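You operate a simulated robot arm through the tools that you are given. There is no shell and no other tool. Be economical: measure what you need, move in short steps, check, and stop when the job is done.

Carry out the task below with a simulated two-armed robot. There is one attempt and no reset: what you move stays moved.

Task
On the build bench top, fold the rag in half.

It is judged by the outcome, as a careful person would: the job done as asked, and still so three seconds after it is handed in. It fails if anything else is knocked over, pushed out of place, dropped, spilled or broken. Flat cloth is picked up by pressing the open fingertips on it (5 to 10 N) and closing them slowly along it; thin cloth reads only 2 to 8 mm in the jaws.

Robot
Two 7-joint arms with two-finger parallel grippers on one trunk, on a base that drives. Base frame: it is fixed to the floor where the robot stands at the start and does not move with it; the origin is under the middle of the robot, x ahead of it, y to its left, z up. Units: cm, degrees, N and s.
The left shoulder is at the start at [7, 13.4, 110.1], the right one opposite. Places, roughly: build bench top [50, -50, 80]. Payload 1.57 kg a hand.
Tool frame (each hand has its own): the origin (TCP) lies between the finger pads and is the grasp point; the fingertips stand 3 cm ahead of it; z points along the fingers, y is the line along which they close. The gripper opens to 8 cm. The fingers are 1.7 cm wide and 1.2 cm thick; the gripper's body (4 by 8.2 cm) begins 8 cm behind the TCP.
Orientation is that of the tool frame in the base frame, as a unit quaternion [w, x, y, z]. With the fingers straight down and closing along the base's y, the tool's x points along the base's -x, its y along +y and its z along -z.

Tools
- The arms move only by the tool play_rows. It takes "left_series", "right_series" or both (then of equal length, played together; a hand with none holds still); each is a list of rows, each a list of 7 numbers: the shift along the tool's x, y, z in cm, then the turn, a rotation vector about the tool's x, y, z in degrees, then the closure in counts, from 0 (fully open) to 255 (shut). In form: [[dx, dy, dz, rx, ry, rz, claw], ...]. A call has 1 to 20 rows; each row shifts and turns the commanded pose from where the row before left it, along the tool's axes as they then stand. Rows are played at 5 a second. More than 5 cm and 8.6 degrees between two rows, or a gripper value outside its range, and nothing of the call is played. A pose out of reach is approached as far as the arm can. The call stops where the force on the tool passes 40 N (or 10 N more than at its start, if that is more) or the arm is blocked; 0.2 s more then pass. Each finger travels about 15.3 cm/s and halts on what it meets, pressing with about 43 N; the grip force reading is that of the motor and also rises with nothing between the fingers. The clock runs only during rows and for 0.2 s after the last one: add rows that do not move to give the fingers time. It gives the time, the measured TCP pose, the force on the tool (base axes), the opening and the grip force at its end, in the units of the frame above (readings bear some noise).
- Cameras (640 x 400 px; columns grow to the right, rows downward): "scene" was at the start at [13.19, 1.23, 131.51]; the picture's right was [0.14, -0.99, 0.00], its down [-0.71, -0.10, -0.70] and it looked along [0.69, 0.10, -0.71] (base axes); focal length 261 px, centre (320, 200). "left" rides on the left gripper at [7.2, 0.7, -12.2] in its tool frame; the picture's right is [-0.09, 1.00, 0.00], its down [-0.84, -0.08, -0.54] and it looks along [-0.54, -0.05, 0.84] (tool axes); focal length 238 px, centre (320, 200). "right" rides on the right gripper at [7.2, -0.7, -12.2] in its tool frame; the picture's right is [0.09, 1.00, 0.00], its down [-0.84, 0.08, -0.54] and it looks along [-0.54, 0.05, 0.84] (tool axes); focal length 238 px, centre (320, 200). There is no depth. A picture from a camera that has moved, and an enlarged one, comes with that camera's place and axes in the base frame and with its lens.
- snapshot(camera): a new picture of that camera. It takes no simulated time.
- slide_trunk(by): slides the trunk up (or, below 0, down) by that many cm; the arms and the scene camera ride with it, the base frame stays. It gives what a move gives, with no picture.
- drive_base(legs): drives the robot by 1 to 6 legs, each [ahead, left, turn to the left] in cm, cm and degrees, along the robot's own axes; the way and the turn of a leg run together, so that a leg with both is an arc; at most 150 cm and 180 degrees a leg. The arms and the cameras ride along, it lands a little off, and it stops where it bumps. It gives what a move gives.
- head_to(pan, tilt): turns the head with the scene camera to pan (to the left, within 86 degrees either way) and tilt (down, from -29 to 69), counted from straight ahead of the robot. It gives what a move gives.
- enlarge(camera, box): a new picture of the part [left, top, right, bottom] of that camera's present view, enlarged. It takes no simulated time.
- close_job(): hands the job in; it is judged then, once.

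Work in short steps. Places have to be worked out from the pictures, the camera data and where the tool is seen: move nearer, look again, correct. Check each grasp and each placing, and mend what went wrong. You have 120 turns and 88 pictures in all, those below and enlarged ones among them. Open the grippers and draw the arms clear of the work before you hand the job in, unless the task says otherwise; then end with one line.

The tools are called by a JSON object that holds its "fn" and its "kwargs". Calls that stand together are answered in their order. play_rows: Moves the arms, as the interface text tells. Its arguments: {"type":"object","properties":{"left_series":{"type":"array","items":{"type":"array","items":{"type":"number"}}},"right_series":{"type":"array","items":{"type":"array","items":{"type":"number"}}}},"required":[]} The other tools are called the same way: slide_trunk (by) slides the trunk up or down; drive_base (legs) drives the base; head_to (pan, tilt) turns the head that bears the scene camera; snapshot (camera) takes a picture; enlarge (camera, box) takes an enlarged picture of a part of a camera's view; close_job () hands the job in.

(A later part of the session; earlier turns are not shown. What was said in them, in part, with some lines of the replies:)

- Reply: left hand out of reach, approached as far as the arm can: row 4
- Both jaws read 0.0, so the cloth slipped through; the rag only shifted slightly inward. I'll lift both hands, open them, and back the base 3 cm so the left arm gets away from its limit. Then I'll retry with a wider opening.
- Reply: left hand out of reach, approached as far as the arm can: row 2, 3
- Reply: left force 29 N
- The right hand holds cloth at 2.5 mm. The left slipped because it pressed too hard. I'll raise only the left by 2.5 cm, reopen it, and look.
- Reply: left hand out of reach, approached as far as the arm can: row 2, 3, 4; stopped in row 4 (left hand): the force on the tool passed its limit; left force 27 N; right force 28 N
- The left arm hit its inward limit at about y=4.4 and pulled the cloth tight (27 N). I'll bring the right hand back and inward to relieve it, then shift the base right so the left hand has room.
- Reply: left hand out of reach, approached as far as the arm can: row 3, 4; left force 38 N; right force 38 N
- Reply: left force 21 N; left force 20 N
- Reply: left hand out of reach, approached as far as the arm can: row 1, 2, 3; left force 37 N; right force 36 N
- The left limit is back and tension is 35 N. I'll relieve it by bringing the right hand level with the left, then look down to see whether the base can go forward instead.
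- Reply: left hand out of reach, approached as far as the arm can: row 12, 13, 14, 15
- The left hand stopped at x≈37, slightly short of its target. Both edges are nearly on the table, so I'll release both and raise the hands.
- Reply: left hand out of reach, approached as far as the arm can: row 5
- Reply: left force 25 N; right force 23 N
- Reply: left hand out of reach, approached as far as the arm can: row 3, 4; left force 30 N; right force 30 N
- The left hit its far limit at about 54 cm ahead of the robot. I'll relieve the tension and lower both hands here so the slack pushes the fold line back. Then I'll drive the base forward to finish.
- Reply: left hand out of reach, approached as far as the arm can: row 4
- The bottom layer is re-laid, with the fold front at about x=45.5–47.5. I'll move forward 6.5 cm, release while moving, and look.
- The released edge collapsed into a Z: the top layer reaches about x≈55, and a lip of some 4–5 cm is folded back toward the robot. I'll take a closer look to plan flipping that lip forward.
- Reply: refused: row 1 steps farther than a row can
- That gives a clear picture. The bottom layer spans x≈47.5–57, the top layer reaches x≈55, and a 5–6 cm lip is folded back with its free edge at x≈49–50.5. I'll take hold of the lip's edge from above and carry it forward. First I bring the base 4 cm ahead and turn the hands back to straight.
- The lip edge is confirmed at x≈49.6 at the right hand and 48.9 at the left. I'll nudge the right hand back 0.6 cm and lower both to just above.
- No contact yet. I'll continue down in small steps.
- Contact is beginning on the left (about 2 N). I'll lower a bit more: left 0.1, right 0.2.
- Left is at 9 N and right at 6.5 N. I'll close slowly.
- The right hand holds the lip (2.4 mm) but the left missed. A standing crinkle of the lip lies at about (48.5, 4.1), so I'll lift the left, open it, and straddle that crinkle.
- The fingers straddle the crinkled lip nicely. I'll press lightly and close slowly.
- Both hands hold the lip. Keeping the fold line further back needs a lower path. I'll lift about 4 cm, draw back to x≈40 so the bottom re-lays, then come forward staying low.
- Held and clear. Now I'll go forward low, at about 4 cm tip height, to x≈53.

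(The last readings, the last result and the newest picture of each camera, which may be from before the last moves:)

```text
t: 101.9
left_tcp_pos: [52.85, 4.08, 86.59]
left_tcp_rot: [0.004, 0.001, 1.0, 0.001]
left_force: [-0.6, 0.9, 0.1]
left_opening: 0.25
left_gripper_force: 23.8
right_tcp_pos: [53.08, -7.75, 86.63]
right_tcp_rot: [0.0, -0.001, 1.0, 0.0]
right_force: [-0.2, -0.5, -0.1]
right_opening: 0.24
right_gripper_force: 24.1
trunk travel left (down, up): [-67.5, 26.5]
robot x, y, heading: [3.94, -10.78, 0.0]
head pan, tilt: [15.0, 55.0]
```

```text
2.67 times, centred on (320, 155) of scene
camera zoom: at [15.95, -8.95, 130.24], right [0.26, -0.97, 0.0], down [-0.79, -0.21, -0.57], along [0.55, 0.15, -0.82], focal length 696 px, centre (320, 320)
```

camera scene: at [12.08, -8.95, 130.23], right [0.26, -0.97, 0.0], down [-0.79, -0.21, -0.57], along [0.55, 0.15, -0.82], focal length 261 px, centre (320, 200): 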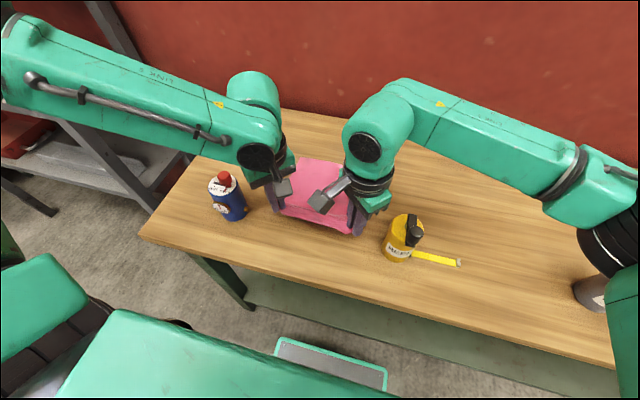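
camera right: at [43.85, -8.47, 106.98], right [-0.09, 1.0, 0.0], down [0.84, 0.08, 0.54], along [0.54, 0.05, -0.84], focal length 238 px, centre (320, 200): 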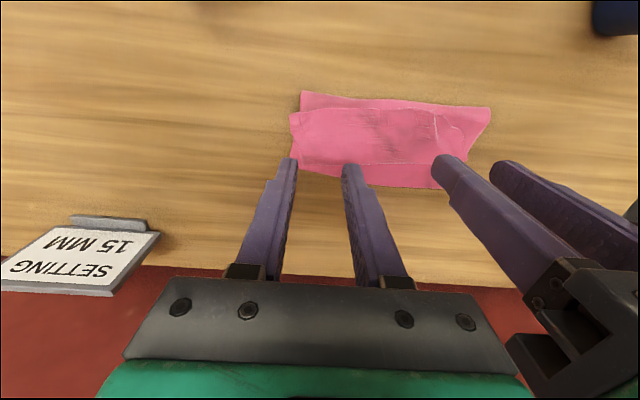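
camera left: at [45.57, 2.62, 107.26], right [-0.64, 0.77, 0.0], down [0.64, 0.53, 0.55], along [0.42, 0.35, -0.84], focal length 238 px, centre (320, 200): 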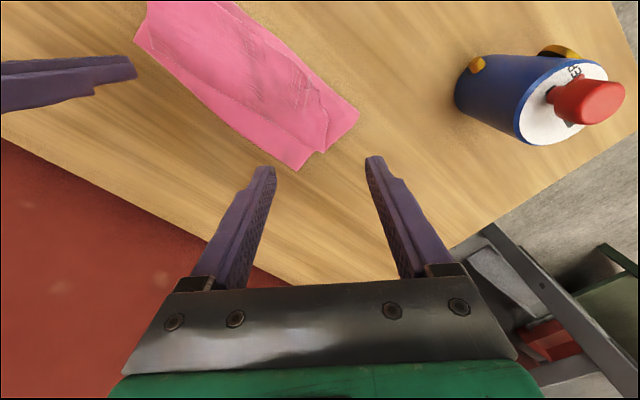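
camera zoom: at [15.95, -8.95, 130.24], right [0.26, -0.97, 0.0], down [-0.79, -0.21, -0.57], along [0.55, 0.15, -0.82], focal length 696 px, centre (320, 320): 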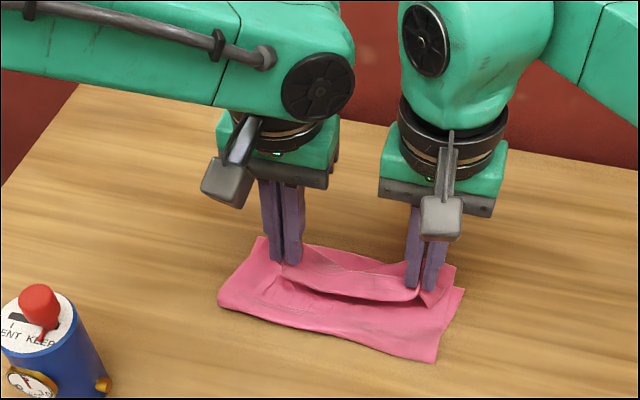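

The edge stays held and the fold sits at about x=48. Plan: carry the lip further forward and low, to x≈59.5 on the bare table past the bottom edge, so the lip becomes very short. Then release, unroll it, and push the top edge back into alignment. I'll shift the base for reach first.

{"fn": "drive_base", "kwargs": {"legs": [[2.5, -4, 0]]}}

{"fn": "play_rows", "kwargs": {"left_series": [[0, 1.3, 0.2, 0, 0, 0, 255], [0, 1.3, 0.2, 0, 0, 0, 255], [0, 1.3, 0.2, 0, 0, 0, 255], [-1, 0, 0.2, 0, 0, 0, 255], [-1, 0, 0.3, 0, 0, 0, 255], [-1, 0, 0.3, 0, 0, 0, 255], [-1, 0, 0.4, 0, 0, 0, 255], [0, 0, 0, 0, 0, 0, 255]], "right_series": [[0, 1.3, 0.2, 0, 0, 0, 255], [0, 1.3, 0.2, 0, 0, 0, 255], [0, 1.3, 0.2, 0, 0, 0, 255], [-1, 0, 0.2, 0, 0, 0, 255], [-1, 0, 0.3, 0, 0, 0, 255], [-1, 0, 0.3, 0, 0, 0, 255], [-1, 0, 0.4, 0, 0, 0, 255], [0, 0, 0, 0, 0, 0, 255]]}}

{"fn": "enlarge", "kwargs": {"camera": "scene", "box": [200, 80, 440, 230]}}

```text
t: 102.8
left_tcp_pos: [55.25, 0.2, 86.65]
left_tcp_rot: [0.006, 0.0, 1.0, 0.001]
left_force: [0.2, 0.2, -0.9]
left_opening: 0.25
left_gripper_force: 24.1
right_tcp_pos: [55.47, -11.55, 86.54]
right_tcp_rot: [0.0, -0.001, 1.0, 0.0]
right_force: [0.4, 0.0, -0.6]
right_opening: 0.23
right_gripper_force: 23.4
trunk travel left (down, up): [-67.5, 26.5]
robot x, y, heading: [6.51, -14.99, 0.4]
head pan, tilt: [15.0, 55.0]
```

```text
t: 104.6
left_tcp_pos: [58.75, 4.21, 84.92]
left_tcp_rot: [0.005, -0.001, 1.0, 0.002]
left_force: [0.7, -0.1, 0.3]
left_opening: 0.25
left_gripper_force: 23.9
left hand out of reach, approached as far as the arm can: row 7
right_tcp_pos: [59.46, -7.61, 84.85]
right_tcp_rot: [0.001, -0.001, 1.0, 0.002]
right_force: [-0.8, -0.1, -0.6]
right_opening: 0.23
right_gripper_force: 23.8
trunk travel left (down, up): [-67.5, 26.5]
robot x, y, heading: [6.09, -14.83, 0.3]
head pan, tilt: [15.0, 55.0]
```

```text
2.67 times, centred on (320, 155) of scene
camera zoom: at [18.46, -12.95, 130.23], right [0.26, -0.97, 0.0], down [-0.79, -0.21, -0.57], along [0.55, 0.15, -0.82], focal length 696 px, centre (320, 320)
```

zoom: 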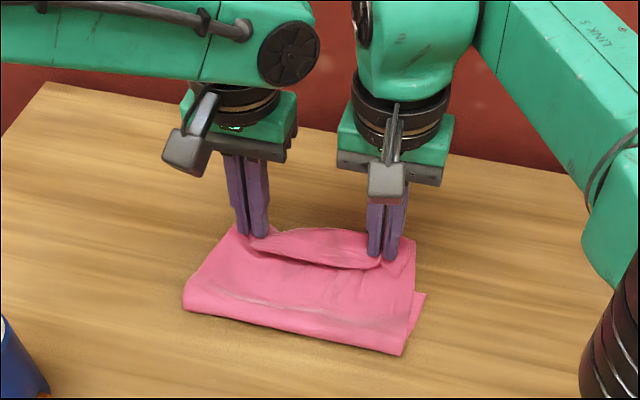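

The lip is now short, and the top layer spans from the fold at x≈50 to the hands at about 59. I'll lower 0.8 cm, open, rise straight up, and look.

{"fn": "play_rows", "kwargs": {"left_series": [[0, 0, 0.8, 0, 0, 0, 255], [0, 0, 0, 0, 0, 0, 225], [0, 0, 0, 0, 0, 0, 190], [0, 0, 0, 0, 0, 0, 170], [0, 0, -1.5, 0, 0, 0, 170], [0, 0, -3, 0, 0, 0, 170], [0, 0, -4, 0, 0, 0, 170], [0, 0, -4, 0, 0, 0, 170], [0, 0, 0, 0, 0, 0, 170]], "right_series": [[0, 0, 0.8, 0, 0, 0, 255], [0, 0, 0, 0, 0, 0, 225], [0, 0, 0, 0, 0, 0, 190], [0, 0, 0, 0, 0, 0, 170], [0, 0, -1.5, 0, 0, 0, 170], [0, 0, -3, 0, 0, 0, 170], [0, 0, -4, 0, 0, 0, 170], [0, 0, -4, 0, 0, 0, 170], [0, 0, 0, 0, 0, 0, 170]]}}

{"fn": "enlarge", "kwargs": {"camera": "scene", "box": [240, 130, 400, 230]}}

```text
t: 106.6
left_tcp_pos: [58.49, 4.44, 96.82]
left_tcp_rot: [0.005, 0.0, 1.0, 0.001]
left_force: [1.7, 0.0, 0.7]
left_opening: 2.68
left_gripper_force: 0.1
left hand out of reach, approached as far as the arm can: row 1
right_tcp_pos: [59.21, -7.24, 94.96]
right_tcp_rot: [-0.002, -0.011, 1.0, -0.002]
right_force: [0.1, 0.5, -0.5]
right_opening: 2.68
right_gripper_force: 0.0
right hand out of reach, approached as far as the arm can: row 8
trunk travel left (down, up): [-67.5, 26.5]
robot x, y, heading: [6.57, -14.63, 0.2]
head pan, tilt: [15.0, 55.0]
```

```text
4.00 times, centred on (320, 180) of scene
camera zoom: at [18.57, -12.9, 130.22], right [0.26, -0.97, 0.0], down [-0.79, -0.21, -0.57], along [0.55, 0.15, -0.82], focal length 1043 px, centre (320, 280)
```

zoom: 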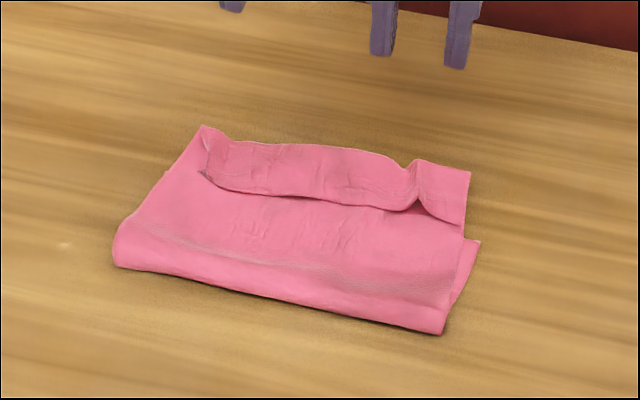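

The lip is now only about 4 cm (free edge at x≈57.3, crease at x≈61.5), and its edge arches up slightly. I'll pitch both hands 40° forward with the fingers spread as prongs, ready to scoop the lip from the robot side and flip it forward.

{"fn": "play_rows", "kwargs": {"left_series": [[2.0, -1.1, 0, 0, 0, 0, 40], [2.0, -1.1, 0, 0, 0, 0, 40], [1.5, 0, 0, 0, 0, 0, 40], [0, 0, 0, 0, -8, 0, 40], [0, 0, 0, 0, -8, 0, 40], [0, 0, 0, 0, -8, 0, 40], [0, 0, 0, 0, -8, 0, 40], [0, 0, 0, 0, -8, 0, 40], [0, 0, 0, 0, 0, 0, 40]], "right_series": [[2.2, -0.4, 0, 0, 0, 0, 40], [2.2, -0.4, 0, 0, 0, 0, 40], [1.8, 0, 0, 0, 0, 0, 40], [0, 0, 0, 0, -8, 0, 40], [0, 0, 0, 0, -8, 0, 40], [0, 0, 0, 0, -8, 0, 40], [0, 0, 0, 0, -8, 0, 40], [0, 0, 0, 0, -8, 0, 40], [0, 0, 0, 0, 0, 0, 40]]}}

```text
t: 108.6
left_tcp_pos: [52.9, 2.21, 96.7]
left_tcp_rot: [0.313, 0.001, 0.95, 0.0]
left_force: [-0.3, -0.3, -0.9]
left_opening: 6.74
left_gripper_force: 0.1
left hand out of reach, approached as far as the arm can: row 8
right_tcp_pos: [53.38, -8.57, 96.34]
right_tcp_rot: [0.343, 0.0, 0.939, 0.0]
right_force: [-0.2, -0.4, -0.3]
right_opening: 6.74
right_gripper_force: 0.1
trunk travel left (down, up): [-67.5, 26.5]
robot x, y, heading: [6.54, -14.81, 0.3]
head pan, tilt: [15.0, 55.0]
```

Pitched about 37–40°. I'll lower them to just above the cloth behind the lip and check.

{"fn": "play_rows", "kwargs": {"left_series": [[1.55, 0, 1.96, 0, 0, 0, 40], [1.55, 0, 1.96, 0, 0, 0, 40], [1.55, 0, 1.96, 0, 0, 0, 40], [1.55, 0, 1.96, 0, 0, 0, 40], [0.6, 0, 0.75, 0, 0, 0, 40], [0, 0, 0, 0, 0, 0, 40]], "right_series": [[1.607, 0, 1.915, 0, 0, 0, 40], [1.607, 0, 1.915, 0, 0, 0, 40], [1.607, 0, 1.915, 0, 0, 0, 40], [1.607, 0, 1.915, 0, 0, 0, 40], [0.6, 0, 0.75, 0, 0, 0, 40], [0, 0, 0, 0, 0, 0, 40]]}}

{"fn": "snapshot", "kwargs": {"camera": "right"}}

```text
t: 110.0
left_tcp_pos: [52.74, 2.46, 85.87]
left_tcp_rot: [0.313, 0.001, 0.95, 0.001]
left_force: [0.6, -1.1, -0.2]
left_opening: 6.74
left_gripper_force: 0.0
right_tcp_pos: [53.29, -8.47, 85.42]
right_tcp_rot: [0.343, -0.001, 0.939, 0.001]
right_force: [0.4, 0.6, 0.0]
right_opening: 6.76
right_gripper_force: 0.0
trunk travel left (down, up): [-67.5, 26.5]
robot x, y, heading: [6.25, -14.34, 0.2]
head pan, tilt: [15.0, 55.0]
```

```text
12 pictures are left
camera right: at [40.01, -9.2, 90.06], right [-0.07, 1.0, -0.06], down [0.29, 0.08, 0.95], along [0.95, 0.05, -0.3], focal length 238 px, centre (320, 200)
```

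right: 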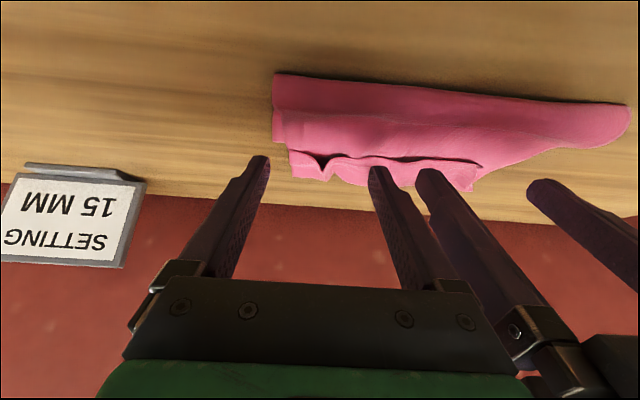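

The lip's slit opens toward the robot, and the prongs are just behind it. I'll lower to skim height.

{"fn": "play_rows", "kwargs": {"left_series": [[0.7, 0, 0.92, 0, 0, 0, 40], [0.6, 0, 0.8, 0, 0, 0, 40], [0, 0, 0, 0, 0, 0, 40]], "right_series": [[0.64, 0, 0.77, 0, 0, 0, 40], [0.5, 0, 0.6, 0, 0, 0, 40], [0, 0, 0, 0, 0, 0, 40]]}}

```text
t: 110.8
left_tcp_pos: [52.55, 2.31, 83.67]
left_tcp_rot: [0.313, 0.001, 0.95, 0.001]
left_force: [0.3, -0.2, 0.2]
left_opening: 6.72
left_gripper_force: 0.1
right_tcp_pos: [53.33, -8.38, 83.66]
right_tcp_rot: [0.342, -0.002, 0.94, 0.001]
right_force: [-0.1, 0.4, -0.5]
right_opening: 6.76
right_gripper_force: 0.1
trunk travel left (down, up): [-67.5, 26.5]
robot x, y, heading: [6.54, -15.09, 0.3]
head pan, tilt: [15.0, 55.0]
```

No contact load. I'll sweep forward: level for 4.5 cm, then rising, to flip the lip over.

{"fn": "play_rows", "kwargs": {"left_series": [[-0.724, 0, 0.535, 0, 0, 0, 40], [-0.724, 0, 0.535, 0, 0, 0, 40], [-0.724, 0, 0.535, 0, 0, 0, 40], [-0.724, 0, 0.535, 0, 0, 0, 40], [-0.724, 0, 0.535, 0, 0, 0, 40], [-1.02, 0, 0.13, 0, 0, 0, 40], [-1.02, 0, 0.13, 0, 0, 0, 40], [-1.02, 0, 0.13, 0, 0, 0, 40], [-1.02, 0, 0.13, 0, 0, 0, 40], [0, 0, 0, 0, 0, 0, 40]], "right_series": [[-0.69, 0, 0.579, 0, 0, 0, 40], [-0.69, 0, 0.579, 0, 0, 0, 40], [-0.69, 0, 0.579, 0, 0, 0, 40], [-0.69, 0, 0.579, 0, 0, 0, 40], [-0.69, 0, 0.579, 0, 0, 0, 40], [-1.01, 0, 0.196, 0, 0, 0, 40], [-1.01, 0, 0.196, 0, 0, 0, 40], [-1.01, 0, 0.196, 0, 0, 0, 40], [-1.01, 0, 0.196, 0, 0, 0, 40], [0, 0, 0, 0, 0, 0, 40]]}}

{"fn": "enlarge", "kwargs": {"camera": "scene", "box": [220, 110, 412, 230]}}

```text
t: 113.0
left_tcp_pos: [60.45, 2.22, 85.7]
left_tcp_rot: [0.314, 0.0, 0.949, 0.002]
left_force: [-0.1, -0.3, 0.0]
left_opening: 6.73
left_gripper_force: 0.0
right_tcp_pos: [61.4, -8.55, 85.78]
right_tcp_rot: [0.342, -0.001, 0.94, 0.001]
right_force: [-0.6, -1.0, -0.1]
right_opening: 6.74
right_gripper_force: 0.0
trunk travel left (down, up): [-67.5, 26.5]
robot x, y, heading: [6.55, -15.22, 0.2]
head pan, tilt: [15.0, 55.0]
```

```text
3.33 times, centred on (316, 170) of scene
camera zoom: at [18.45, -12.89, 130.23], right [0.26, -0.97, 0.0], down [-0.79, -0.21, -0.57], along [0.55, 0.15, -0.82], focal length 870 px, centre (333, 300)
```

zoom: 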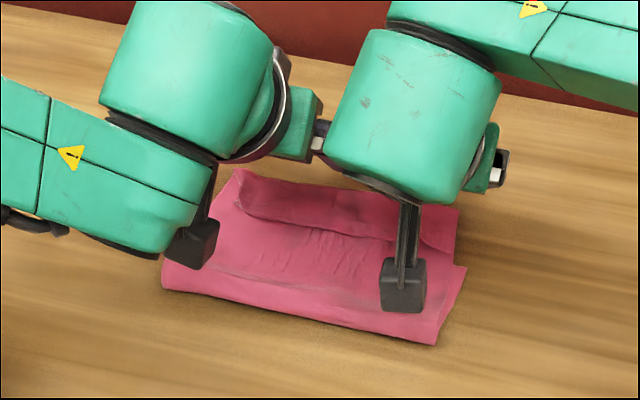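

The prongs passed over the lip without catching it. I'll go back and repeat the sweep about 0.4 cm lower, just brushing the layer underneath.

{"fn": "play_rows", "kwargs": {"left_series": [[-1.19, 0, -1.61, 0, 0, 0, 40], [1.65, 0, -1.22, 0, 0, 0, 40], [1.65, 0, -1.22, 0, 0, 0, 40], [1.65, 0, -1.22, 0, 0, 0, 40], [1.65, 0, -1.22, 0, 0, 0, 40], [0.89, 0, 1.21, 0, 0, 0, 40], [0.89, 0, 1.21, 0, 0, 0, 40], [0.8, 0, 1.09, 0, 0, 0, 40], [0, 0, 0, 0, 0, 0, 40]], "right_series": [[-1.29, 0, -1.53, 0, 0, 0, 40], [1.57, 0, -1.32, 0, 0, 0, 40], [1.57, 0, -1.32, 0, 0, 0, 40], [1.57, 0, -1.32, 0, 0, 0, 40], [1.57, 0, -1.32, 0, 0, 0, 40], [0.965, 0, 1.15, 0, 0, 0, 40], [0.965, 0, 1.15, 0, 0, 0, 40], [0.9, 0, 1.07, 0, 0, 0, 40], [0, 0, 0, 0, 0, 0, 40]]}}

```text
t: 115.0
left_tcp_pos: [52.32, 2.34, 83.41]
left_tcp_rot: [0.313, 0.001, 0.95, 0.001]
left_force: [0.4, 0.3, -0.3]
left_opening: 6.75
left_gripper_force: 0.0
right_tcp_pos: [53.29, -8.52, 83.26]
right_tcp_rot: [0.343, -0.001, 0.939, 0.001]
right_force: [0.4, 0.5, 0.4]
right_opening: 6.74
right_gripper_force: 0.0
trunk travel left (down, up): [-67.5, 26.5]
robot x, y, heading: [6.43, -14.72, 0.3]
head pan, tilt: [15.0, 55.0]
```

Still no contact. I'll lower another 0.2 cm on the left and 0.15 on the right.

{"fn": "play_rows", "kwargs": {"left_series": [[0.12, 0, 0.16, 0, 0, 0, 40], [0, 0, 0, 0, 0, 0, 40]], "right_series": [[0.1, 0, 0.12, 0, 0, 0, 40], [0, 0, 0, 0, 0, 0, 40]]}}

```text
t: 115.6
left_tcp_pos: [52.23, 2.28, 83.24]
left_tcp_rot: [0.314, 0.002, 0.949, 0.0]
left_force: [-0.3, -0.5, 2.0]
left_opening: 6.75
left_gripper_force: 0.0
right_tcp_pos: [53.32, -8.59, 83.2]
right_tcp_rot: [0.343, -0.002, 0.939, 0.001]
right_force: [-0.6, 0.0, -0.5]
right_opening: 6.75
right_gripper_force: 0.0
trunk travel left (down, up): [-67.5, 26.5]
robot x, y, heading: [5.95, -15.17, 0.1]
head pan, tilt: [15.0, 55.0]
```

The left is just brushing. I'll lower the right 0.1 cm and sweep forward, level for 5.5 cm and then rising.

{"fn": "play_rows", "kwargs": {"left_series": [[-0.724, 0, 0.535, 0, 0, 0, 40], [-0.724, 0, 0.535, 0, 0, 0, 40], [-0.724, 0, 0.535, 0, 0, 0, 40], [-0.724, 0, 0.535, 0, 0, 0, 40], [-0.724, 0, 0.535, 0, 0, 0, 40], [-0.8, 0, 0.43, 0, 0, 0, 40], [-1.02, 0, 0.13, 0, 0, 0, 40], [-1.02, 0, 0.13, 0, 0, 0, 40], [-1.02, 0, 0.13, 0, 0, 0, 40], [0, 0, 0, 0, 0, 0, 40]], "right_series": [[-0.62, 0, 0.66, 0, 0, 0, 40], [-0.69, 0, 0.579, 0, 0, 0, 40], [-0.69, 0, 0.579, 0, 0, 0, 40], [-0.69, 0, 0.579, 0, 0, 0, 40], [-0.69, 0, 0.579, 0, 0, 0, 40], [-0.77, 0, 0.48, 0, 0, 0, 40], [-1.01, 0, 0.196, 0, 0, 0, 40], [-1.01, 0, 0.196, 0, 0, 0, 40], [-1.01, 0, 0.196, 0, 0, 0, 40], [0, 0, 0, 0, 0, 0, 40]]}}

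{"fn": "enlarge", "kwargs": {"camera": "scene", "box": [220, 110, 412, 230]}}

```text
t: 117.8
left_tcp_pos: [60.38, 2.38, 84.81]
left_tcp_rot: [0.312, 0.0, 0.95, 0.001]
left_force: [-0.3, 1.3, 0.7]
left_opening: 6.76
left_gripper_force: 0.1
right_tcp_pos: [61.35, -8.55, 84.73]
right_tcp_rot: [0.342, -0.001, 0.94, 0.002]
right_force: [-0.3, 1.1, -0.6]
right_opening: 6.74
right_gripper_force: 0.1
trunk travel left (down, up): [-67.5, 26.5]
robot x, y, heading: [6.4, -14.78, 0.4]
head pan, tilt: [15.0, 55.0]
```

```text
3.33 times, centred on (316, 170) of scene
camera zoom: at [18.44, -12.89, 130.24], right [0.26, -0.97, 0.0], down [-0.79, -0.21, -0.57], along [0.55, 0.15, -0.82], focal length 870 px, centre (333, 300)
```

zoom: 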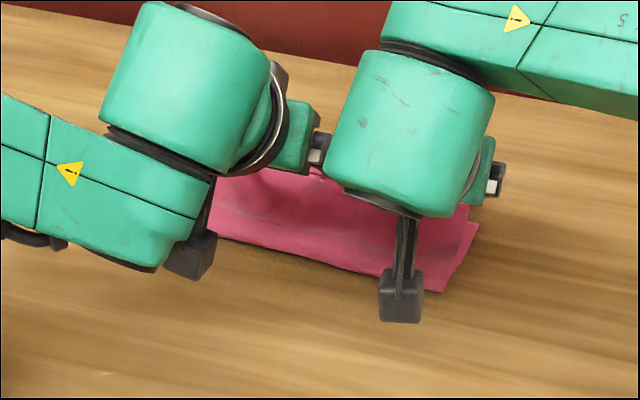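

The whole stack slid about 4 cm forward; I need to see what happened to the lip. I'll raise the hands straight up and back out of view, then look.

{"fn": "play_rows", "kwargs": {"left_series": [[-1.19, 0, -1.61, 0, 0, 0, 40], [-1.8, 0, -2.4, 0, 0, 0, 40], [2.0, 0, -3.5, 0, 0, 0, 40], [3, 0, -3, 0, 0, 0, 40], [3, 0, -3, 0, 0, 0, 40], [3, 0, -3, 0, 0, 0, 40], [3, 0, -2.2, 0, 0, 0, 40], [0, 0, 0, 0, 0, 0, 40]], "right_series": [[-1.29, 0, -1.53, 0, 0, 0, 40], [-1.9, 0, -2.3, 0, 0, 0, 40], [2.0, 0, -3.5, 0, 0, 0, 40], [3, 0, -3, 0, 0, 0, 40], [3, 0, -3, 0, 0, 0, 40], [3, 0, -3, 0, 0, 0, 40], [3, 0, -2.2, 0, 0, 0, 40], [0, 0, 0, 0, 0, 0, 40]]}}

{"fn": "snapshot", "kwargs": {"camera": "scene"}}

```text
t: 119.6
left_tcp_pos: [52.78, 2.34, 91.74]
left_tcp_rot: [0.313, 0.001, 0.95, 0.001]
left_force: [-0.9, 0.2, -0.2]
left_opening: 6.75
left_gripper_force: 0.0
left hand out of reach, approached as far as the arm can: row 5, 6, 7
right_tcp_pos: [41.27, -8.47, 91.77]
right_tcp_rot: [0.342, 0.0, 0.94, 0.001]
right_force: [0.7, -0.3, -0.2]
right_opening: 6.75
right_gripper_force: 0.1
trunk travel left (down, up): [-67.5, 26.5]
robot x, y, heading: [6.53, -15.09, 0.2]
head pan, tilt: [15.0, 55.0]
```

```text
9 pictures are left
camera scene: at [18.54, -12.94, 130.23], right [0.26, -0.97, 0.0], down [-0.79, -0.21, -0.57], along [0.55, 0.15, -0.82], focal length 261 px, centre (320, 200)
```

scene: 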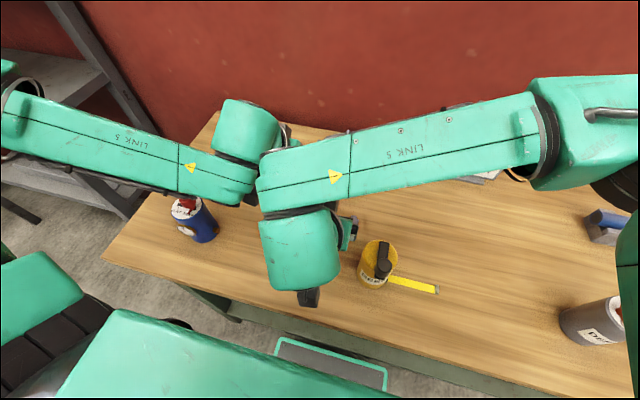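

The arms hide the rag. I'll raise both hands and move them outward, then look again.

{"fn": "play_rows", "kwargs": {"left_series": [[-1.7, 0, -2.4, 0, 0, 0, 40], [-1.7, 0, -2.4, 0, 0, 0, 40], [-1.7, 0, -2.4, 0, 0, 0, 40], [0, 3, 0, 0, 0, 0, 40], [0, 3, 0, 0, 0, 0, 40], [0, 3, 0, 0, 0, 0, 40], [0, 3, 0, 0, 0, 0, 40]], "right_series": [[-2.1, 0, -2.55, 0, 0, 0, 40], [-2.1, 0, -2.55, 0, 0, 0, 40], [-2.1, 0, -2.55, 0, 0, 0, 40], [0, -4.5, 0, 0, 0, 0, 40], [0, -4.5, 0, 0, 0, 0, 40], [0, -4.5, 0, 0, 0, 0, 40], [0, -4.5, 0, 0, 0, 0, 40]]}}

{"fn": "enlarge", "kwargs": {"camera": "scene", "box": [210, 80, 402, 200]}}

```text
t: 121.2
left_tcp_pos: [52.35, 14.28, 100.82]
left_tcp_rot: [0.314, 0.002, 0.95, 0.001]
left_force: [-1.2, -0.5, 0.0]
left_opening: 6.74
left_gripper_force: 0.1
right_tcp_pos: [41.17, -26.89, 101.72]
right_tcp_rot: [0.343, -0.001, 0.939, 0.001]
right_force: [-0.8, -0.3, 0.6]
right_opening: 6.76
right_gripper_force: 0.1
trunk travel left (down, up): [-67.5, 26.5]
robot x, y, heading: [6.29, -14.71, 0.1]
head pan, tilt: [15.0, 55.0]
```

```text
3.33 times, centred on (306, 140) of scene
camera zoom: at [18.34, -13.07, 130.25], right [0.26, -0.97, 0.0], down [-0.79, -0.21, -0.57], along [0.55, 0.15, -0.82], focal length 870 px, centre (367, 400)
```

zoom: 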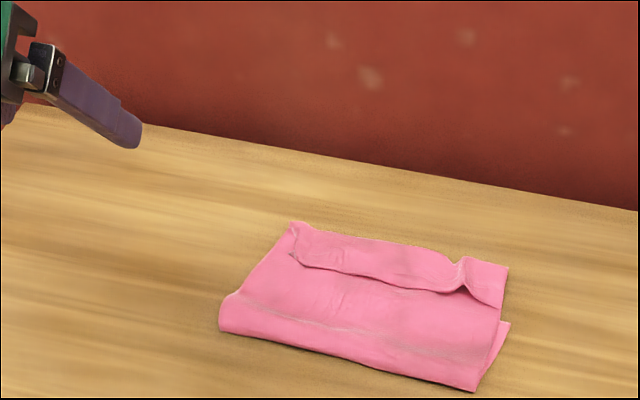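

Now I understand: the prongs went into the pocket under the lip and pushed the crease, sliding the whole stack forward 4–5 cm (fold x≈55, crease x≈66.7, lip edge x≈62.7). So scooping into the pocket works, but I must lift inside it to flip the lip. First I return the base to the centre, so the right hand has good reach, and drag the stack back toward the robot.

{"fn": "drive_base", "kwargs": {"legs": [[-6.4, 0, 0], [0, 15, 0]]}}

```text
t: 123.2
left_tcp_pos: [46.06, 29.25, 100.65]
left_tcp_rot: [0.313, 0.001, 0.95, 0.002]
left_force: [-0.5, 0.3, 0.2]
left_opening: 6.75
left_gripper_force: 0.1
right_tcp_pos: [34.81, -11.89, 101.73]
right_tcp_rot: [0.342, 0.0, 0.94, 0.001]
right_force: [-0.2, -0.1, 0.4]
right_opening: 6.75
right_gripper_force: 0.0
trunk travel left (down, up): [-67.5, 26.5]
robot x, y, heading: [0.23, 0.21, 0.1]
head pan, tilt: [15.0, 55.0]
```

I'll move the right hand over the middle of the stack, at (56, -2), and lower it to about 3 cm above.

{"fn": "play_rows", "kwargs": {"right_series": [[-2.32, 1.39, 1.95, 0, 0, 0, 10], [-2.32, 1.39, 1.95, 0, 0, 0, 10], [-2.32, 1.39, 1.95, 0, 0, 0, 10], [-2.32, 1.39, 1.95, 0, 0, 0, 10], [-2.32, 1.39, 1.95, 0, 0, 0, 10], [-2.32, 1.39, 1.95, 0, 0, 0, 10], [-2.32, 1.39, 1.95, 0, 0, 0, 10], [2.0, 0, 2.37, 0, 0, 0, 10], [2.0, 0, 2.37, 0, 0, 0, 10], [2.0, 0, 2.37, 0, 0, 0, 10], [2.0, 0, 2.37, 0, 0, 0, 10], [1.93, 0, 2.3, 0, 0, 0, 10], [0, 0, 0, 0, 0, 0, 10]]}}

```text
t: 126.0
left_tcp_pos: [45.88, 29.49, 100.66]
left_tcp_rot: [0.314, 0.001, 0.95, 0.001]
left_force: [-0.2, -0.8, 0.1]
left_opening: 6.76
left_gripper_force: 0.1
right_tcp_pos: [56.05, -1.8, 86.28]
right_tcp_rot: [0.342, -0.001, 0.94, 0.001]
right_force: [-0.9, -0.1, -0.6]
right_opening: 7.7
right_gripper_force: 0.1
trunk travel left (down, up): [-67.5, 26.5]
robot x, y, heading: [-0.27, 0.28, 0.2]
head pan, tilt: [15.0, 55.0]
```

Reach is fine there. I'll lower it to near contact.

{"fn": "play_rows", "kwargs": {"right_series": [[0.9, 0, 1.07, 0, 0, 0, 10], [0.77, 0, 0.92, 0, 0, 0, 10], [0.13, 0, 0.15, 0, 0, 0, 10], [0, 0, 0, 0, 0, 0, 10]]}}

```text
t: 127.0
left_tcp_pos: [45.84, 29.45, 100.5]
left_tcp_rot: [0.314, 0.001, 0.95, 0.001]
left_force: [0.5, 0.8, -0.7]
left_opening: 6.75
left_gripper_force: 0.0
right_tcp_pos: [55.95, -1.92, 83.58]
right_tcp_rot: [0.342, 0.0, 0.94, 0.0]
right_force: [-1.1, 0.0, 0.3]
right_opening: 7.69
right_gripper_force: 0.0
trunk travel left (down, up): [-67.5, 26.5]
robot x, y, heading: [0.1, 0.21, 0.4]
head pan, tilt: [15.0, 55.0]
```

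{"fn": "play_rows", "kwargs": {"right_series": [[0.19, 0, 0.23, 0, 0, 0, 10], [0.06, 0, 0.08, 0, 0, 0, 10], [0, 0, 0, 0, 0, 0, 10]]}}

```text
t: 127.8
left_tcp_pos: [45.97, 29.42, 100.65]
left_tcp_rot: [0.312, 0.001, 0.95, 0.001]
left_force: [-0.3, -0.3, 0.0]
left_opening: 6.73
left_gripper_force: 0.1
right_tcp_pos: [55.92, -2.01, 83.11]
right_tcp_rot: [0.342, -0.001, 0.94, 0.001]
right_force: [-0.6, 0.4, -0.3]
right_opening: 7.69
right_gripper_force: 0.1
trunk travel left (down, up): [-67.5, 26.5]
robot x, y, heading: [-0.45, -0.03, 0.2]
head pan, tilt: [15.0, 55.0]
```

No contact yet. I'll take smaller steps.

{"fn": "play_rows", "kwargs": {"right_series": [[0.09, 0, 0.11, 0, 0, 0, 10], [0, 0, 0, 0, 0, 0, 10]]}}

```text
t: 128.3
left_tcp_pos: [45.99, 29.46, 100.68]
left_tcp_rot: [0.314, 0.001, 0.95, 0.001]
left_force: [-0.1, -0.5, -0.5]
left_opening: 6.75
left_gripper_force: 0.1
right_tcp_pos: [56.06, -1.93, 83.09]
right_tcp_rot: [0.343, 0.0, 0.939, 0.001]
right_force: [0.2, 0.2, 1.2]
right_opening: 7.68
right_gripper_force: 0.0
trunk travel left (down, up): [-67.5, 26.5]
robot x, y, heading: [-0.02, -0.46, 0.0]
head pan, tilt: [15.0, 55.0]
```

Light contact. I'll press 0.07 cm more and drag 10 cm toward the robot.

{"fn": "play_rows", "kwargs": {"right_series": [[0.05, 0, 0.06, 0, 0, 0, 10], [0, 0, 0, 0, 0, 0, 10], [0.613, 0, -0.514, 0, 0, 0, 10], [0.613, 0, -0.514, 0, 0, 0, 10], [0.613, 0, -0.514, 0, 0, 0, 10], [0.613, 0, -0.514, 0, 0, 0, 10], [0.613, 0, -0.514, 0, 0, 0, 10], [0.613, 0, -0.514, 0, 0, 0, 10], [0.613, 0, -0.514, 0, 0, 0, 10], [0.613, 0, -0.514, 0, 0, 0, 10], [0.613, 0, -0.514, 0, 0, 0, 10], [0.613, 0, -0.514, 0, 0, 0, 10], [0.613, 0, -0.514, 0, 0, 0, 10], [0.613, 0, -0.514, 0, 0, 0, 10], [0, 0, 0, 0, 0, 0, 10]]}}

{"fn": "snapshot", "kwargs": {"camera": "scene"}}

```text
t: 131.6
left_tcp_pos: [45.88, 29.51, 100.7]
left_tcp_rot: [0.314, 0.001, 0.95, 0.002]
left_force: [1.0, 0.1, -0.2]
left_opening: 6.74
left_gripper_force: 0.1
right_tcp_pos: [46.48, -1.99, 83.1]
right_tcp_rot: [0.343, 0.001, 0.939, 0.0]
right_force: [3.2, 0.8, 10.9]
right_opening: 7.68
right_gripper_force: 0.1
trunk travel left (down, up): [-67.5, 26.5]
robot x, y, heading: [-0.07, 0.41, 0.2]
head pan, tilt: [15.0, 55.0]
```

```text
7 pictures are left
camera scene: at [11.85, 2.1, 130.25], right [0.26, -0.97, 0.0], down [-0.79, -0.21, -0.57], along [0.55, 0.15, -0.82], focal length 261 px, centre (320, 200)
```

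scene: 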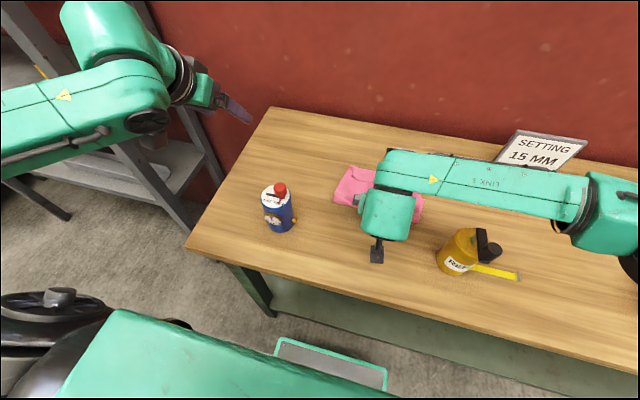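

The stack came back nicely (fold x≈46, crease x≈57, lip edge x≈53). I'll lift the prongs, bring the base 4 cm ahead for reach, and reposition behind the lip edge.

{"fn": "play_rows", "kwargs": {"right_series": [[-0.643, 0, -0.766, 0, 0, 0, 10], [-1.29, 0, -1.53, 0, 0, 0, 10], [0, 0, 0, 0, 0, 0, 10]]}}

{"fn": "drive_base", "kwargs": {"legs": [[4, 0, 0]]}}

{"fn": "play_rows", "kwargs": {"right_series": [[1.1, 0, -0.9, 0, 0, 0, 10], [0.96, 0, 1.15, 0, 0, 0, 10], [0.87, 0, 1.03, 0, 0, 0, 10], [0, 0, 0, 0, 0, 0, 10]]}}

```text
t: 132.3
left_tcp_pos: [45.94, 29.51, 100.64]
left_tcp_rot: [0.313, 0.001, 0.95, 0.001]
left_force: [-0.8, -0.1, 0.2]
left_opening: 6.72
left_gripper_force: 0.1
right_tcp_pos: [46.44, -1.99, 85.94]
right_tcp_rot: [0.342, -0.001, 0.94, 0.0]
right_force: [-0.4, -0.4, 0.1]
right_opening: 7.7
right_gripper_force: 0.0
trunk travel left (down, up): [-67.5, 26.5]
robot x, y, heading: [0.18, 0.2, -0.1]
head pan, tilt: [15.0, 55.0]
```

```text
t: 133.2
left_tcp_pos: [49.6, 29.44, 100.72]
left_tcp_rot: [0.315, 0.001, 0.949, 0.001]
left_force: [-0.7, -0.7, -0.2]
left_opening: 6.73
left_gripper_force: 0.1
right_tcp_pos: [50.13, -1.82, 85.98]
right_tcp_rot: [0.344, -0.001, 0.939, 0.001]
right_force: [0.1, 0.2, -0.1]
right_opening: 7.67
right_gripper_force: 0.0
trunk travel left (down, up): [-67.5, 26.5]
robot x, y, heading: [3.61, -0.27, 0.3]
head pan, tilt: [15.0, 55.0]
```

```text
t: 134.2
left_tcp_pos: [49.79, 29.45, 100.62]
left_tcp_rot: [0.314, 0.001, 0.95, 0.001]
left_force: [-0.1, 0.3, -0.8]
left_opening: 6.73
left_gripper_force: 0.1
right_tcp_pos: [48.83, -2.03, 83.07]
right_tcp_rot: [0.344, 0.001, 0.939, 0.0]
right_force: [1.3, 0.3, 1.0]
right_opening: 7.7
right_gripper_force: 0.1
trunk travel left (down, up): [-67.5, 26.5]
robot x, y, heading: [3.74, 0.04, 0.1]
head pan, tilt: [15.0, 55.0]
```

Light contact right behind the lip. Now I'll go forward 4.4 cm into the pocket, then raise 5 cm, then go forward 6 cm to carry the lip over.

{"fn": "play_rows", "kwargs": {"right_series": [[-0.674, 0, 0.566, 0, 0, 0, 10], [-0.674, 0, 0.566, 0, 0, 0, 10], [-0.674, 0, 0.566, 0, 0, 0, 10], [-0.674, 0, 0.566, 0, 0, 0, 10], [-0.674, 0, 0.566, 0, 0, 0, 10], [-0.873, 0, -0.573, 0, 0, 0, 10], [-0.873, 0, -0.573, 0, 0, 0, 10], [-0.873, 0, -0.573, 0, 0, 0, 10], [-0.873, 0, -0.573, 0, 0, 0, 10], [-0.873, 0, -0.573, 0, 0, 0, 10], [-0.766, 0, 0.643, 0, 0, 0, 10], [-0.766, 0, 0.643, 0, 0, 0, 10], [-0.766, 0, 0.643, 0, 0, 0, 10], [-0.766, 0, 0.643, 0, 0, 0, 10], [-0.766, 0, 0.643, 0, 0, 0, 10], [-0.766, 0, 0.643, 0, 0, 0, 10], [0, 0, 0, 0, 0, 0, 10]]}}

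{"fn": "snapshot", "kwargs": {"camera": "scene"}}

```text
t: 137.8
left_tcp_pos: [49.87, 29.39, 100.67]
left_tcp_rot: [0.314, 0.001, 0.95, 0.001]
left_force: [0.2, 0.4, 0.7]
left_opening: 6.75
left_gripper_force: 0.0
right_tcp_pos: [60.88, -1.88, 87.85]
right_tcp_rot: [0.342, -0.001, 0.94, 0.001]
right_force: [0.3, 0.1, 0.2]
right_opening: 7.68
right_gripper_force: 0.1
trunk travel left (down, up): [-67.5, 26.5]
robot x, y, heading: [3.46, -0.19, 0.1]
head pan, tilt: [15.0, 55.0]
```

```text
6 pictures are left
camera scene: at [15.86, 2.08, 130.23], right [0.26, -0.97, 0.0], down [-0.79, -0.21, -0.57], along [0.55, 0.15, -0.82], focal length 261 px, centre (320, 200)
```

scene: 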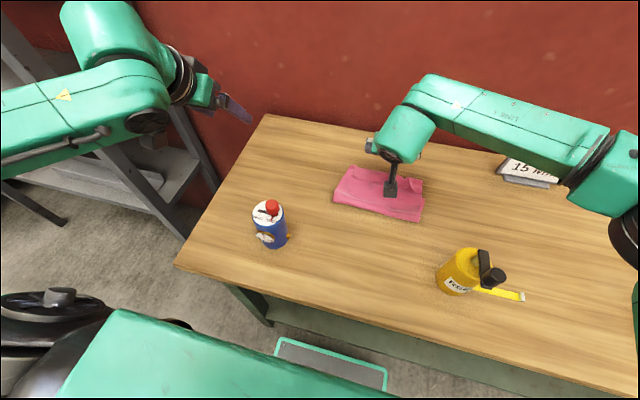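

I need a closer look at the lip.

{"fn": "enlarge", "kwargs": {"camera": "scene", "box": [310, 150, 450, 238]}}

```text
4.55 times, centred on (380, 194) of scene
camera zoom: at [15.86, 2.08, 130.23], right [0.26, -0.97, 0.0], down [-0.79, -0.21, -0.57], along [0.55, 0.15, -0.82], focal length 1186 px, centre (47, 227)
```

zoom: 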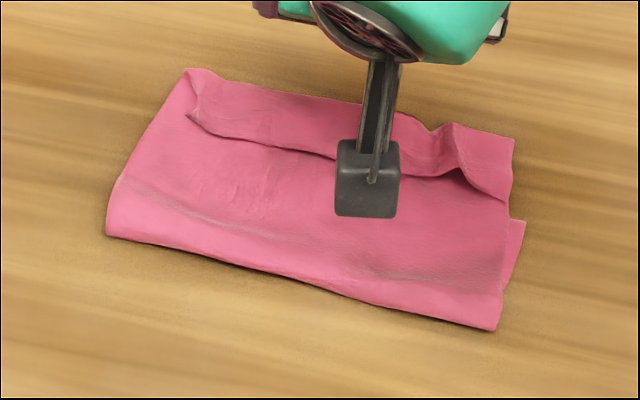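

The lip slid off the prongs again. A better idea is to use friction: one hand presses the lip and holds it still, while the other presses the stack near the fold and drags it toward the robot. That unrolls the crease. I'll shift the base for reach, set the left hand vertical over the stack front, and set the right over the lip.

{"fn": "drive_base", "kwargs": {"legs": [[0, -6, 0]]}}

{"fn": "play_rows", "kwargs": {"left_series": [[0, 0, 0, 0, 7.3, 0, 100], [0, 0, 0, 0, 7.3, 0, 100], [0, 0, 0, 0, 7.3, 0, 100], [0, 0, 0, 0, 7.3, 0, 100], [0, 0, 0, 0, 7.3, 0, 100], [0, -4, 0, 0, 0, 0, 100], [0, -4, 0, 0, 0, 0, 100], [-1, -4, 0, 0, 0, 0, 100], [-1, -4, 0, 0, 0, 0, 100], [-1, -1.2, 0, 0, 0, 0, 100], [0, 0, 0, 0, 0, 0, 100]], "right_series": [[0.69, 2, -0.58, 0, 0, 0, 10], [0.69, 2, -0.58, 0, 0, 0, 10], [0.69, 2, -0.58, 0, 0, 0, 10], [0, 0, 0, 0, 0, 0, 10], [0, 0, 0, 0, 0, 0, 10], [0, 0, 0, 0, 0, 0, 10], [0, 0, 0, 0, 0, 0, 10], [0, 0, 0, 0, 0, 0, 10], [0, 0, 0, 0, 0, 0, 10], [0, 0, 0, 0, 0, 0, 10], [0, 0, 0, 0, 0, 0, 10]]}}

```text
t: 138.8
left_tcp_pos: [49.88, 23.65, 100.53]
left_tcp_rot: [0.314, 0.0, 0.95, 0.001]
left_force: [-0.4, 0.6, -0.7]
left_opening: 6.74
left_gripper_force: 0.1
right_tcp_pos: [60.81, -7.74, 88.01]
right_tcp_rot: [0.342, -0.001, 0.94, 0.0]
right_force: [0.1, -0.6, 0.6]
right_opening: 7.69
right_gripper_force: 0.1
trunk travel left (down, up): [-67.5, 26.5]
robot x, y, heading: [3.95, -5.95, 0.2]
head pan, tilt: [15.0, 55.0]
```

```text
t: 141.2
left_tcp_pos: [52.96, 6.15, 100.66]
left_tcp_rot: [0.0, 0.0, 1.0, 0.002]
left_force: [-0.9, 0.4, 0.2]
left_opening: 4.85
left_gripper_force: 0.1
right_tcp_pos: [58.0, -1.89, 88.16]
right_tcp_rot: [0.342, -0.001, 0.94, 0.002]
right_force: [1.0, -0.2, 0.3]
right_opening: 7.7
right_gripper_force: 0.0
trunk travel left (down, up): [-67.5, 26.5]
robot x, y, heading: [3.97, -6.05, 0.4]
head pan, tilt: [15.0, 55.0]
```

Reachable. I'll move the right hand aside to y≈-5 so the hands don't touch, then lower both to just above the cloth.

{"fn": "play_rows", "kwargs": {"left_series": [[0.4, 0.2, 0, 0, 0, 0, 140], [0, 0, 3, 0, 0, 0, 140], [0, 0, 3, 0, 0, 0, 140], [0, 0, 3, 0, 0, 0, 140], [0, 0, 3, 0, 0, 0, 140], [0, 0, 3, 0, 0, 0, 140], [0, 0, 1.3, 0, 0, 0, 140], [0, 0, 0, 0, 0, 0, 140]], "right_series": [[0, -3, 0, 0, 0, 0, 10], [0, 0, 0, 0, 0, 0, 10], [0.9, 0, 1.07, 0, 0, 0, 10], [0.9, 0, 1.07, 0, 0, 0, 10], [0.6, 0, 0.72, 0, 0, 0, 10], [0, 0, 0, 0, 0, 0, 10], [0, 0, 0, 0, 0, 0, 10], [0, 0, 0, 0, 0, 0, 10]]}}

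```text
t: 143.0
left_tcp_pos: [52.41, 6.27, 84.12]
left_tcp_rot: [0.001, 0.0, 1.0, 0.002]
left_force: [0.6, -0.4, -0.5]
left_opening: 3.6
left_gripper_force: 0.1
right_tcp_pos: [58.18, -4.82, 84.32]
right_tcp_rot: [0.342, -0.002, 0.94, 0.002]
right_force: [0.6, 0.0, 1.1]
right_opening: 7.67
right_gripper_force: 0.0
trunk travel left (down, up): [-67.5, 26.5]
robot x, y, heading: [3.69, -5.85, 0.1]
head pan, tilt: [15.0, 55.0]
```

Right is starting to touch the lip. I'll lower both further in small amounts.

{"fn": "play_rows", "kwargs": {"left_series": [[0, 0, 0.4, 0, 0, 0, 140], [0, 0, 0.2, 0, 0, 0, 140], [0, 0, 0, 0, 0, 0, 140]], "right_series": [[0.19, 0, 0.23, 0, 0, 0, 10], [0.13, 0, 0.15, 0, 0, 0, 10], [0, 0, 0, 0, 0, 0, 10]]}}

```text
t: 143.8
left_tcp_pos: [52.38, 6.51, 83.55]
left_tcp_rot: [0.0, 0.0, 1.0, 0.002]
left_force: [-0.3, 0.5, 0.7]
left_opening: 3.64
left_gripper_force: 0.0
right_tcp_pos: [58.17, -4.84, 83.76]
right_tcp_rot: [0.342, -0.001, 0.94, 0.001]
right_force: [0.2, 0.0, -0.2]
right_opening: 7.7
right_gripper_force: 0.1
trunk travel left (down, up): [-67.5, 26.5]
robot x, y, heading: [3.79, -6.06, 0.0]
head pan, tilt: [15.0, 55.0]
```

{"fn": "play_rows", "kwargs": {"left_series": [[0, 0, 0.2, 0, 0, 0, 140], [0, 0, 0.08, 0, 0, 0, 140], [0, 0, 0, 0, 0, 0, 140]], "right_series": [[0.16, 0, 0.19, 0, 0, 0, 10], [0.06, 0, 0.08, 0, 0, 0, 10], [0, 0, 0, 0, 0, 0, 10]]}}

```text
t: 144.6
left_tcp_pos: [52.45, 6.5, 83.41]
left_tcp_rot: [0.0, 0.0, 1.0, 0.003]
left_force: [0.5, 0.0, 0.2]
left_opening: 3.61
left_gripper_force: 0.0
right_tcp_pos: [58.2, -4.89, 83.35]
right_tcp_rot: [0.342, -0.002, 0.94, 0.001]
right_force: [0.4, -0.3, 0.6]
right_opening: 7.68
right_gripper_force: 0.0
trunk travel left (down, up): [-67.5, 26.5]
robot x, y, heading: [3.93, -6.2, 0.1]
head pan, tilt: [15.0, 55.0]
```

{"fn": "play_rows", "kwargs": {"left_series": [[0, 0, 0.2, 0, 0, 0, 140], [0, 0, 0, 0, 0, 0, 140]], "right_series": [[0.06, 0, 0.08, 0, 0, 0, 10], [0, 0, 0, 0, 0, 0, 10]]}}

```text
t: 145.2
left_tcp_pos: [52.4, 6.52, 83.12]
left_tcp_rot: [0.0, 0.0, 1.0, 0.002]
left_force: [-0.2, 0.7, 3.5]
left_opening: 3.6
left_gripper_force: 0.1
right_tcp_pos: [58.2, -5.08, 83.3]
right_tcp_rot: [0.342, -0.001, 0.94, 0.002]
right_force: [0.4, 0.5, 0.2]
right_opening: 7.69
right_gripper_force: 0.1
trunk travel left (down, up): [-67.5, 26.5]
robot x, y, heading: [3.74, -6.14, 0.3]
head pan, tilt: [15.0, 55.0]
```

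Left is at 3.5 N and right is almost touching. A little more on both: left 0.1, right 0.1.

{"fn": "play_rows", "kwargs": {"left_series": [[0, 0, 0.09, 0, 0, 0, 140], [0, 0, 0, 0, 0, 0, 140]], "right_series": [[0.07, 0, 0.08, 0, 0, 0, 10], [0, 0, 0, 0, 0, 0, 10]]}}

```text
t: 145.8
left_tcp_pos: [52.37, 6.57, 83.2]
left_tcp_rot: [0.001, 0.0, 1.0, 0.001]
left_force: [0.8, -0.2, 8.4]
left_opening: 3.56
left_gripper_force: 0.2
right_tcp_pos: [58.2, -4.96, 83.27]
right_tcp_rot: [0.343, -0.001, 0.939, 0.001]
right_force: [0.1, 0.3, 0.0]
right_opening: 7.69
right_gripper_force: 0.2
trunk travel left (down, up): [-67.5, 26.5]
robot x, y, heading: [3.96, -5.85, 0.1]
head pan, tilt: [15.0, 55.0]
```

{"fn": "play_rows", "kwargs": {"left_series": [[0, 0, 0.03, 0, 0, 0, 140], [0, 0, 0, 0, 0, 0, 140]], "right_series": [[0.09, 0, 0.11, 0, 0, 0, 10], [0, 0, 0, 0, 0, 0, 10]]}}

```text
t: 146.4
left_tcp_pos: [52.44, 6.48, 83.11]
left_tcp_rot: [0.002, 0.0, 1.0, 0.001]
left_force: [3.1, -0.6, 12.8]
left_opening: 3.58
left_gripper_force: 0.1
right_tcp_pos: [58.11, -4.99, 83.13]
right_tcp_rot: [0.343, -0.001, 0.939, 0.001]
right_force: [-0.2, 0.3, 0.9]
right_opening: 7.7
right_gripper_force: 0.1
trunk travel left (down, up): [-67.5, 26.5]
robot x, y, heading: [3.69, -5.51, 0.3]
head pan, tilt: [15.0, 55.0]
```

Left is at 13 N. I'll press the right 0.06 cm more and then draw the left, with the stack, 7 cm toward the robot while the right holds the lip.

{"fn": "play_rows", "kwargs": {"left_series": [[0, 0, 0, 0, 0, 0, 140], [0, 0, 0, 0, 0, 0, 140], [0.5, 0, 0, 0, 0, 0, 140], [0.5, 0, 0, 0, 0, 0, 140], [0.5, 0, 0, 0, 0, 0, 140], [0.5, 0, 0, 0, 0, 0, 140], [0.5, 0, 0, 0, 0, 0, 140], [0.5, 0, 0, 0, 0, 0, 140], [0.5, 0, 0, 0, 0, 0, 140], [0.5, 0, 0, 0, 0, 0, 140], [0.5, 0, 0, 0, 0, 0, 140], [0.5, 0, 0, 0, 0, 0, 140], [0.5, 0, 0, 0, 0, 0, 140], [0.5, 0, 0, 0, 0, 0, 140], [0.5, 0, 0, 0, 0, 0, 140], [0.5, 0, 0, 0, 0, 0, 140], [0, 0, 0, 0, 0, 0, 140]], "right_series": [[0.05, 0, 0.06, 0, 0, 0, 10], [0, 0, 0, 0, 0, 0, 10], [0, 0, 0, 0, 0, 0, 10], [0, 0, 0, 0, 0, 0, 10], [0, 0, 0, 0, 0, 0, 10], [0, 0, 0, 0, 0, 0, 10], [0, 0, 0, 0, 0, 0, 10], [0, 0, 0, 0, 0, 0, 10], [0, 0, 0, 0, 0, 0, 10], [0, 0, 0, 0, 0, 0, 10], [0, 0, 0, 0, 0, 0, 10], [0, 0, 0, 0, 0, 0, 10], [0, 0, 0, 0, 0, 0, 10], [0, 0, 0, 0, 0, 0, 10], [0, 0, 0, 0, 0, 0, 10], [0, 0, 0, 0, 0, 0, 10], [0, 0, 0, 0, 0, 0, 10]]}}

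{"fn": "enlarge", "kwargs": {"camera": "scene", "box": [230, 130, 422, 250]}}

```text
t: 150.0
left_tcp_pos: [45.44, 6.57, 83.13]
left_tcp_rot: [-0.001, 0.001, 1.0, 0.001]
left_force: [4.0, -0.8, 11.6]
left_opening: 3.73
left_gripper_force: 0.7
right_tcp_pos: [58.09, -4.92, 83.01]
right_tcp_rot: [0.342, -0.001, 0.94, 0.001]
right_force: [-1.0, 0.4, 2.1]
right_opening: 7.58
right_gripper_force: 0.1
trunk travel left (down, up): [-67.5, 26.5]
robot x, y, heading: [3.96, -5.71, 0.2]
head pan, tilt: [15.0, 55.0]
```

```text
3.33 times, centred on (326, 190) of scene
camera zoom: at [15.76, -3.93, 130.25], right [0.26, -0.97, 0.0], down [-0.79, -0.21, -0.57], along [0.55, 0.15, -0.82], focal length 870 px, centre (300, 233)
```

zoom: 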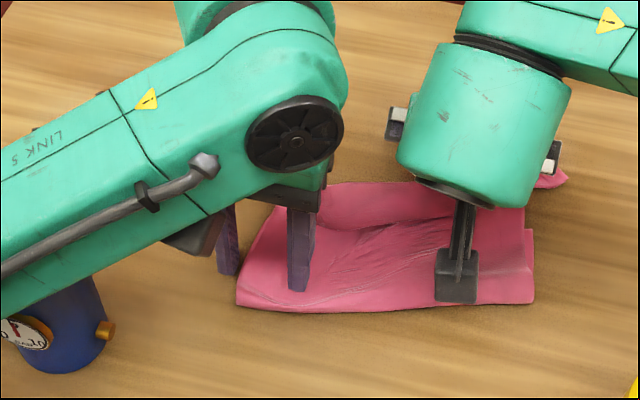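

There is relative motion, and a corner has come out at the far right. I'll lift both hands clear and outward to see the result.

{"fn": "play_rows", "kwargs": {"left_series": [[0, 0, -2, 0, 0, 0, 140], [0, 0, -4, 0, 0, 0, 140], [0, 0, -4, 0, 0, 0, 140], [0, 0, -4, 0, 0, 0, 140], [0, 0, -3, 0, 0, 0, 140], [0, 4, 0, 0, 0, 0, 140], [0, 4, 0, 0, 0, 0, 140], [0, 4, 0, 0, 0, 0, 140], [0, 3, 0, 0, 0, 0, 140]], "right_series": [[-1.29, 0, -1.53, 0, 0, 0, 10], [-2.2, 0, -2.6, 0, 0, 0, 10], [-2.2, 0, -2.6, 0, 0, 0, 10], [-2.2, 0, -2.6, 0, 0, 0, 10], [0, -4.5, 0, 0, 0, 0, 10], [0, -4.5, 0, 0, 0, 0, 10], [0, -4.5, 0, 0, 0, 0, 10], [0, -4.5, 0, 0, 0, 0, 10], [0, 0, 0, 0, 0, 0, 10]]}}

{"fn": "enlarge", "kwargs": {"camera": "scene", "box": [270, 150, 430, 250]}}

```text
t: 152.0
left_tcp_pos: [45.52, 21.36, 100.3]
left_tcp_rot: [0.001, 0.001, 1.0, 0.001]
left_force: [-0.1, -0.2, 1.0]
left_opening: 3.57
left_gripper_force: 0.1
right_tcp_pos: [58.34, -22.6, 95.07]
right_tcp_rot: [0.341, -0.003, 0.94, 0.001]
right_force: [0.5, -0.5, -0.3]
right_opening: 7.68
right_gripper_force: 0.2
trunk travel left (down, up): [-67.5, 26.5]
robot x, y, heading: [3.84, -6.17, 0.3]
head pan, tilt: [15.0, 55.0]
```

```text
4.00 times, centred on (350, 200) of scene
camera zoom: at [15.89, -3.65, 130.23], right [0.26, -0.97, 0.0], down [-0.79, -0.22, -0.57], along [0.55, 0.15, -0.82], focal length 1043 px, centre (200, 200)
```

zoom: 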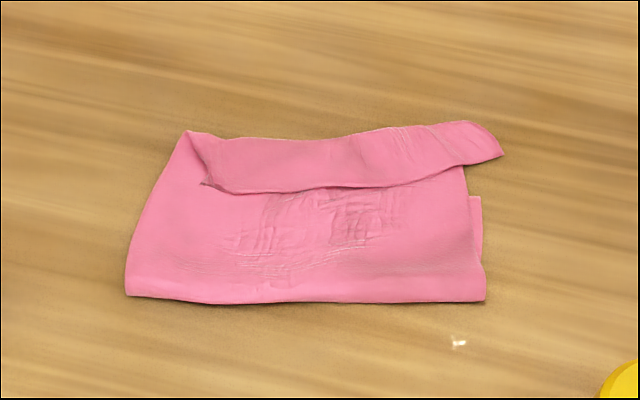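

The rag now lies as a compact half-size packet, about 12 × 20 cm. The brought-over edge ends within about 2–4 cm of the opposite edge, but a turned-back lip of 2–4 cm remains. Unrolling that lip would push the two edges further apart, and I have too few pictures left to redo the fold reliably. I'll open the left gripper fully, draw both arms up and clear, and check the bench.

{"fn": "play_rows", "kwargs": {"left_series": [[0, 0, -3, 0, 0, 0, 0], [0, 0, -2, 0, 0, 0, 0], [0, 0, 0, 0, 0, 0, 0]], "right_series": [[-1.8, 0, -2.1, 0, 0, 0, 0], [-1.8, 0, -2.1, 0, 0, 0, 0], [0, 0, 0, 0, 0, 0, 0]]}}

{"fn": "snapshot", "kwargs": {"camera": "scene"}}

```text
t: 152.8
left_tcp_pos: [45.57, 21.43, 105.14]
left_tcp_rot: [0.0, -0.001, 1.0, 0.001]
left_force: [-0.2, -0.2, 0.1]
left_opening: 8.0
left_gripper_force: 0.0
right_tcp_pos: [58.41, -22.83, 100.51]
right_tcp_rot: [0.342, 0.0, 0.94, 0.001]
right_force: [0.5, 1.0, -0.1]
right_opening: 8.01
right_gripper_force: 0.0
trunk travel left (down, up): [-67.5, 26.5]
robot x, y, heading: [3.76, -5.66, 0.1]
head pan, tilt: [15.0, 55.0]
```

```text
2 pictures are left
camera scene: at [15.94, -3.91, 130.23], right [0.26, -0.97, 0.0], down [-0.79, -0.21, -0.57], along [0.55, 0.15, -0.82], focal length 261 px, centre (320, 200)
```

scene: 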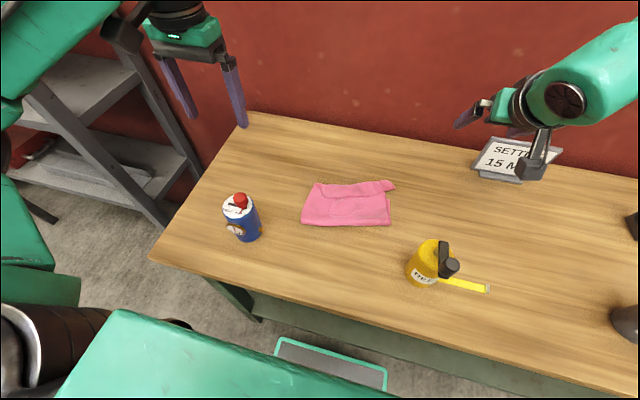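

The arms are clear, the grippers are open, and everything else on the bench is where it was. The rag lies folded over to about half its length, so I'm handing it in.

{"fn": "close_job", "kwargs": {}}

```text
The job is handed in.
```

I handed in the rag folded over to roughly half its length on the bench, but not neatly: a 2–4 cm lip of the top layer stays turned back, and the two edges miss each other by an estimated 2–4 cm; nothing else was disturbed.
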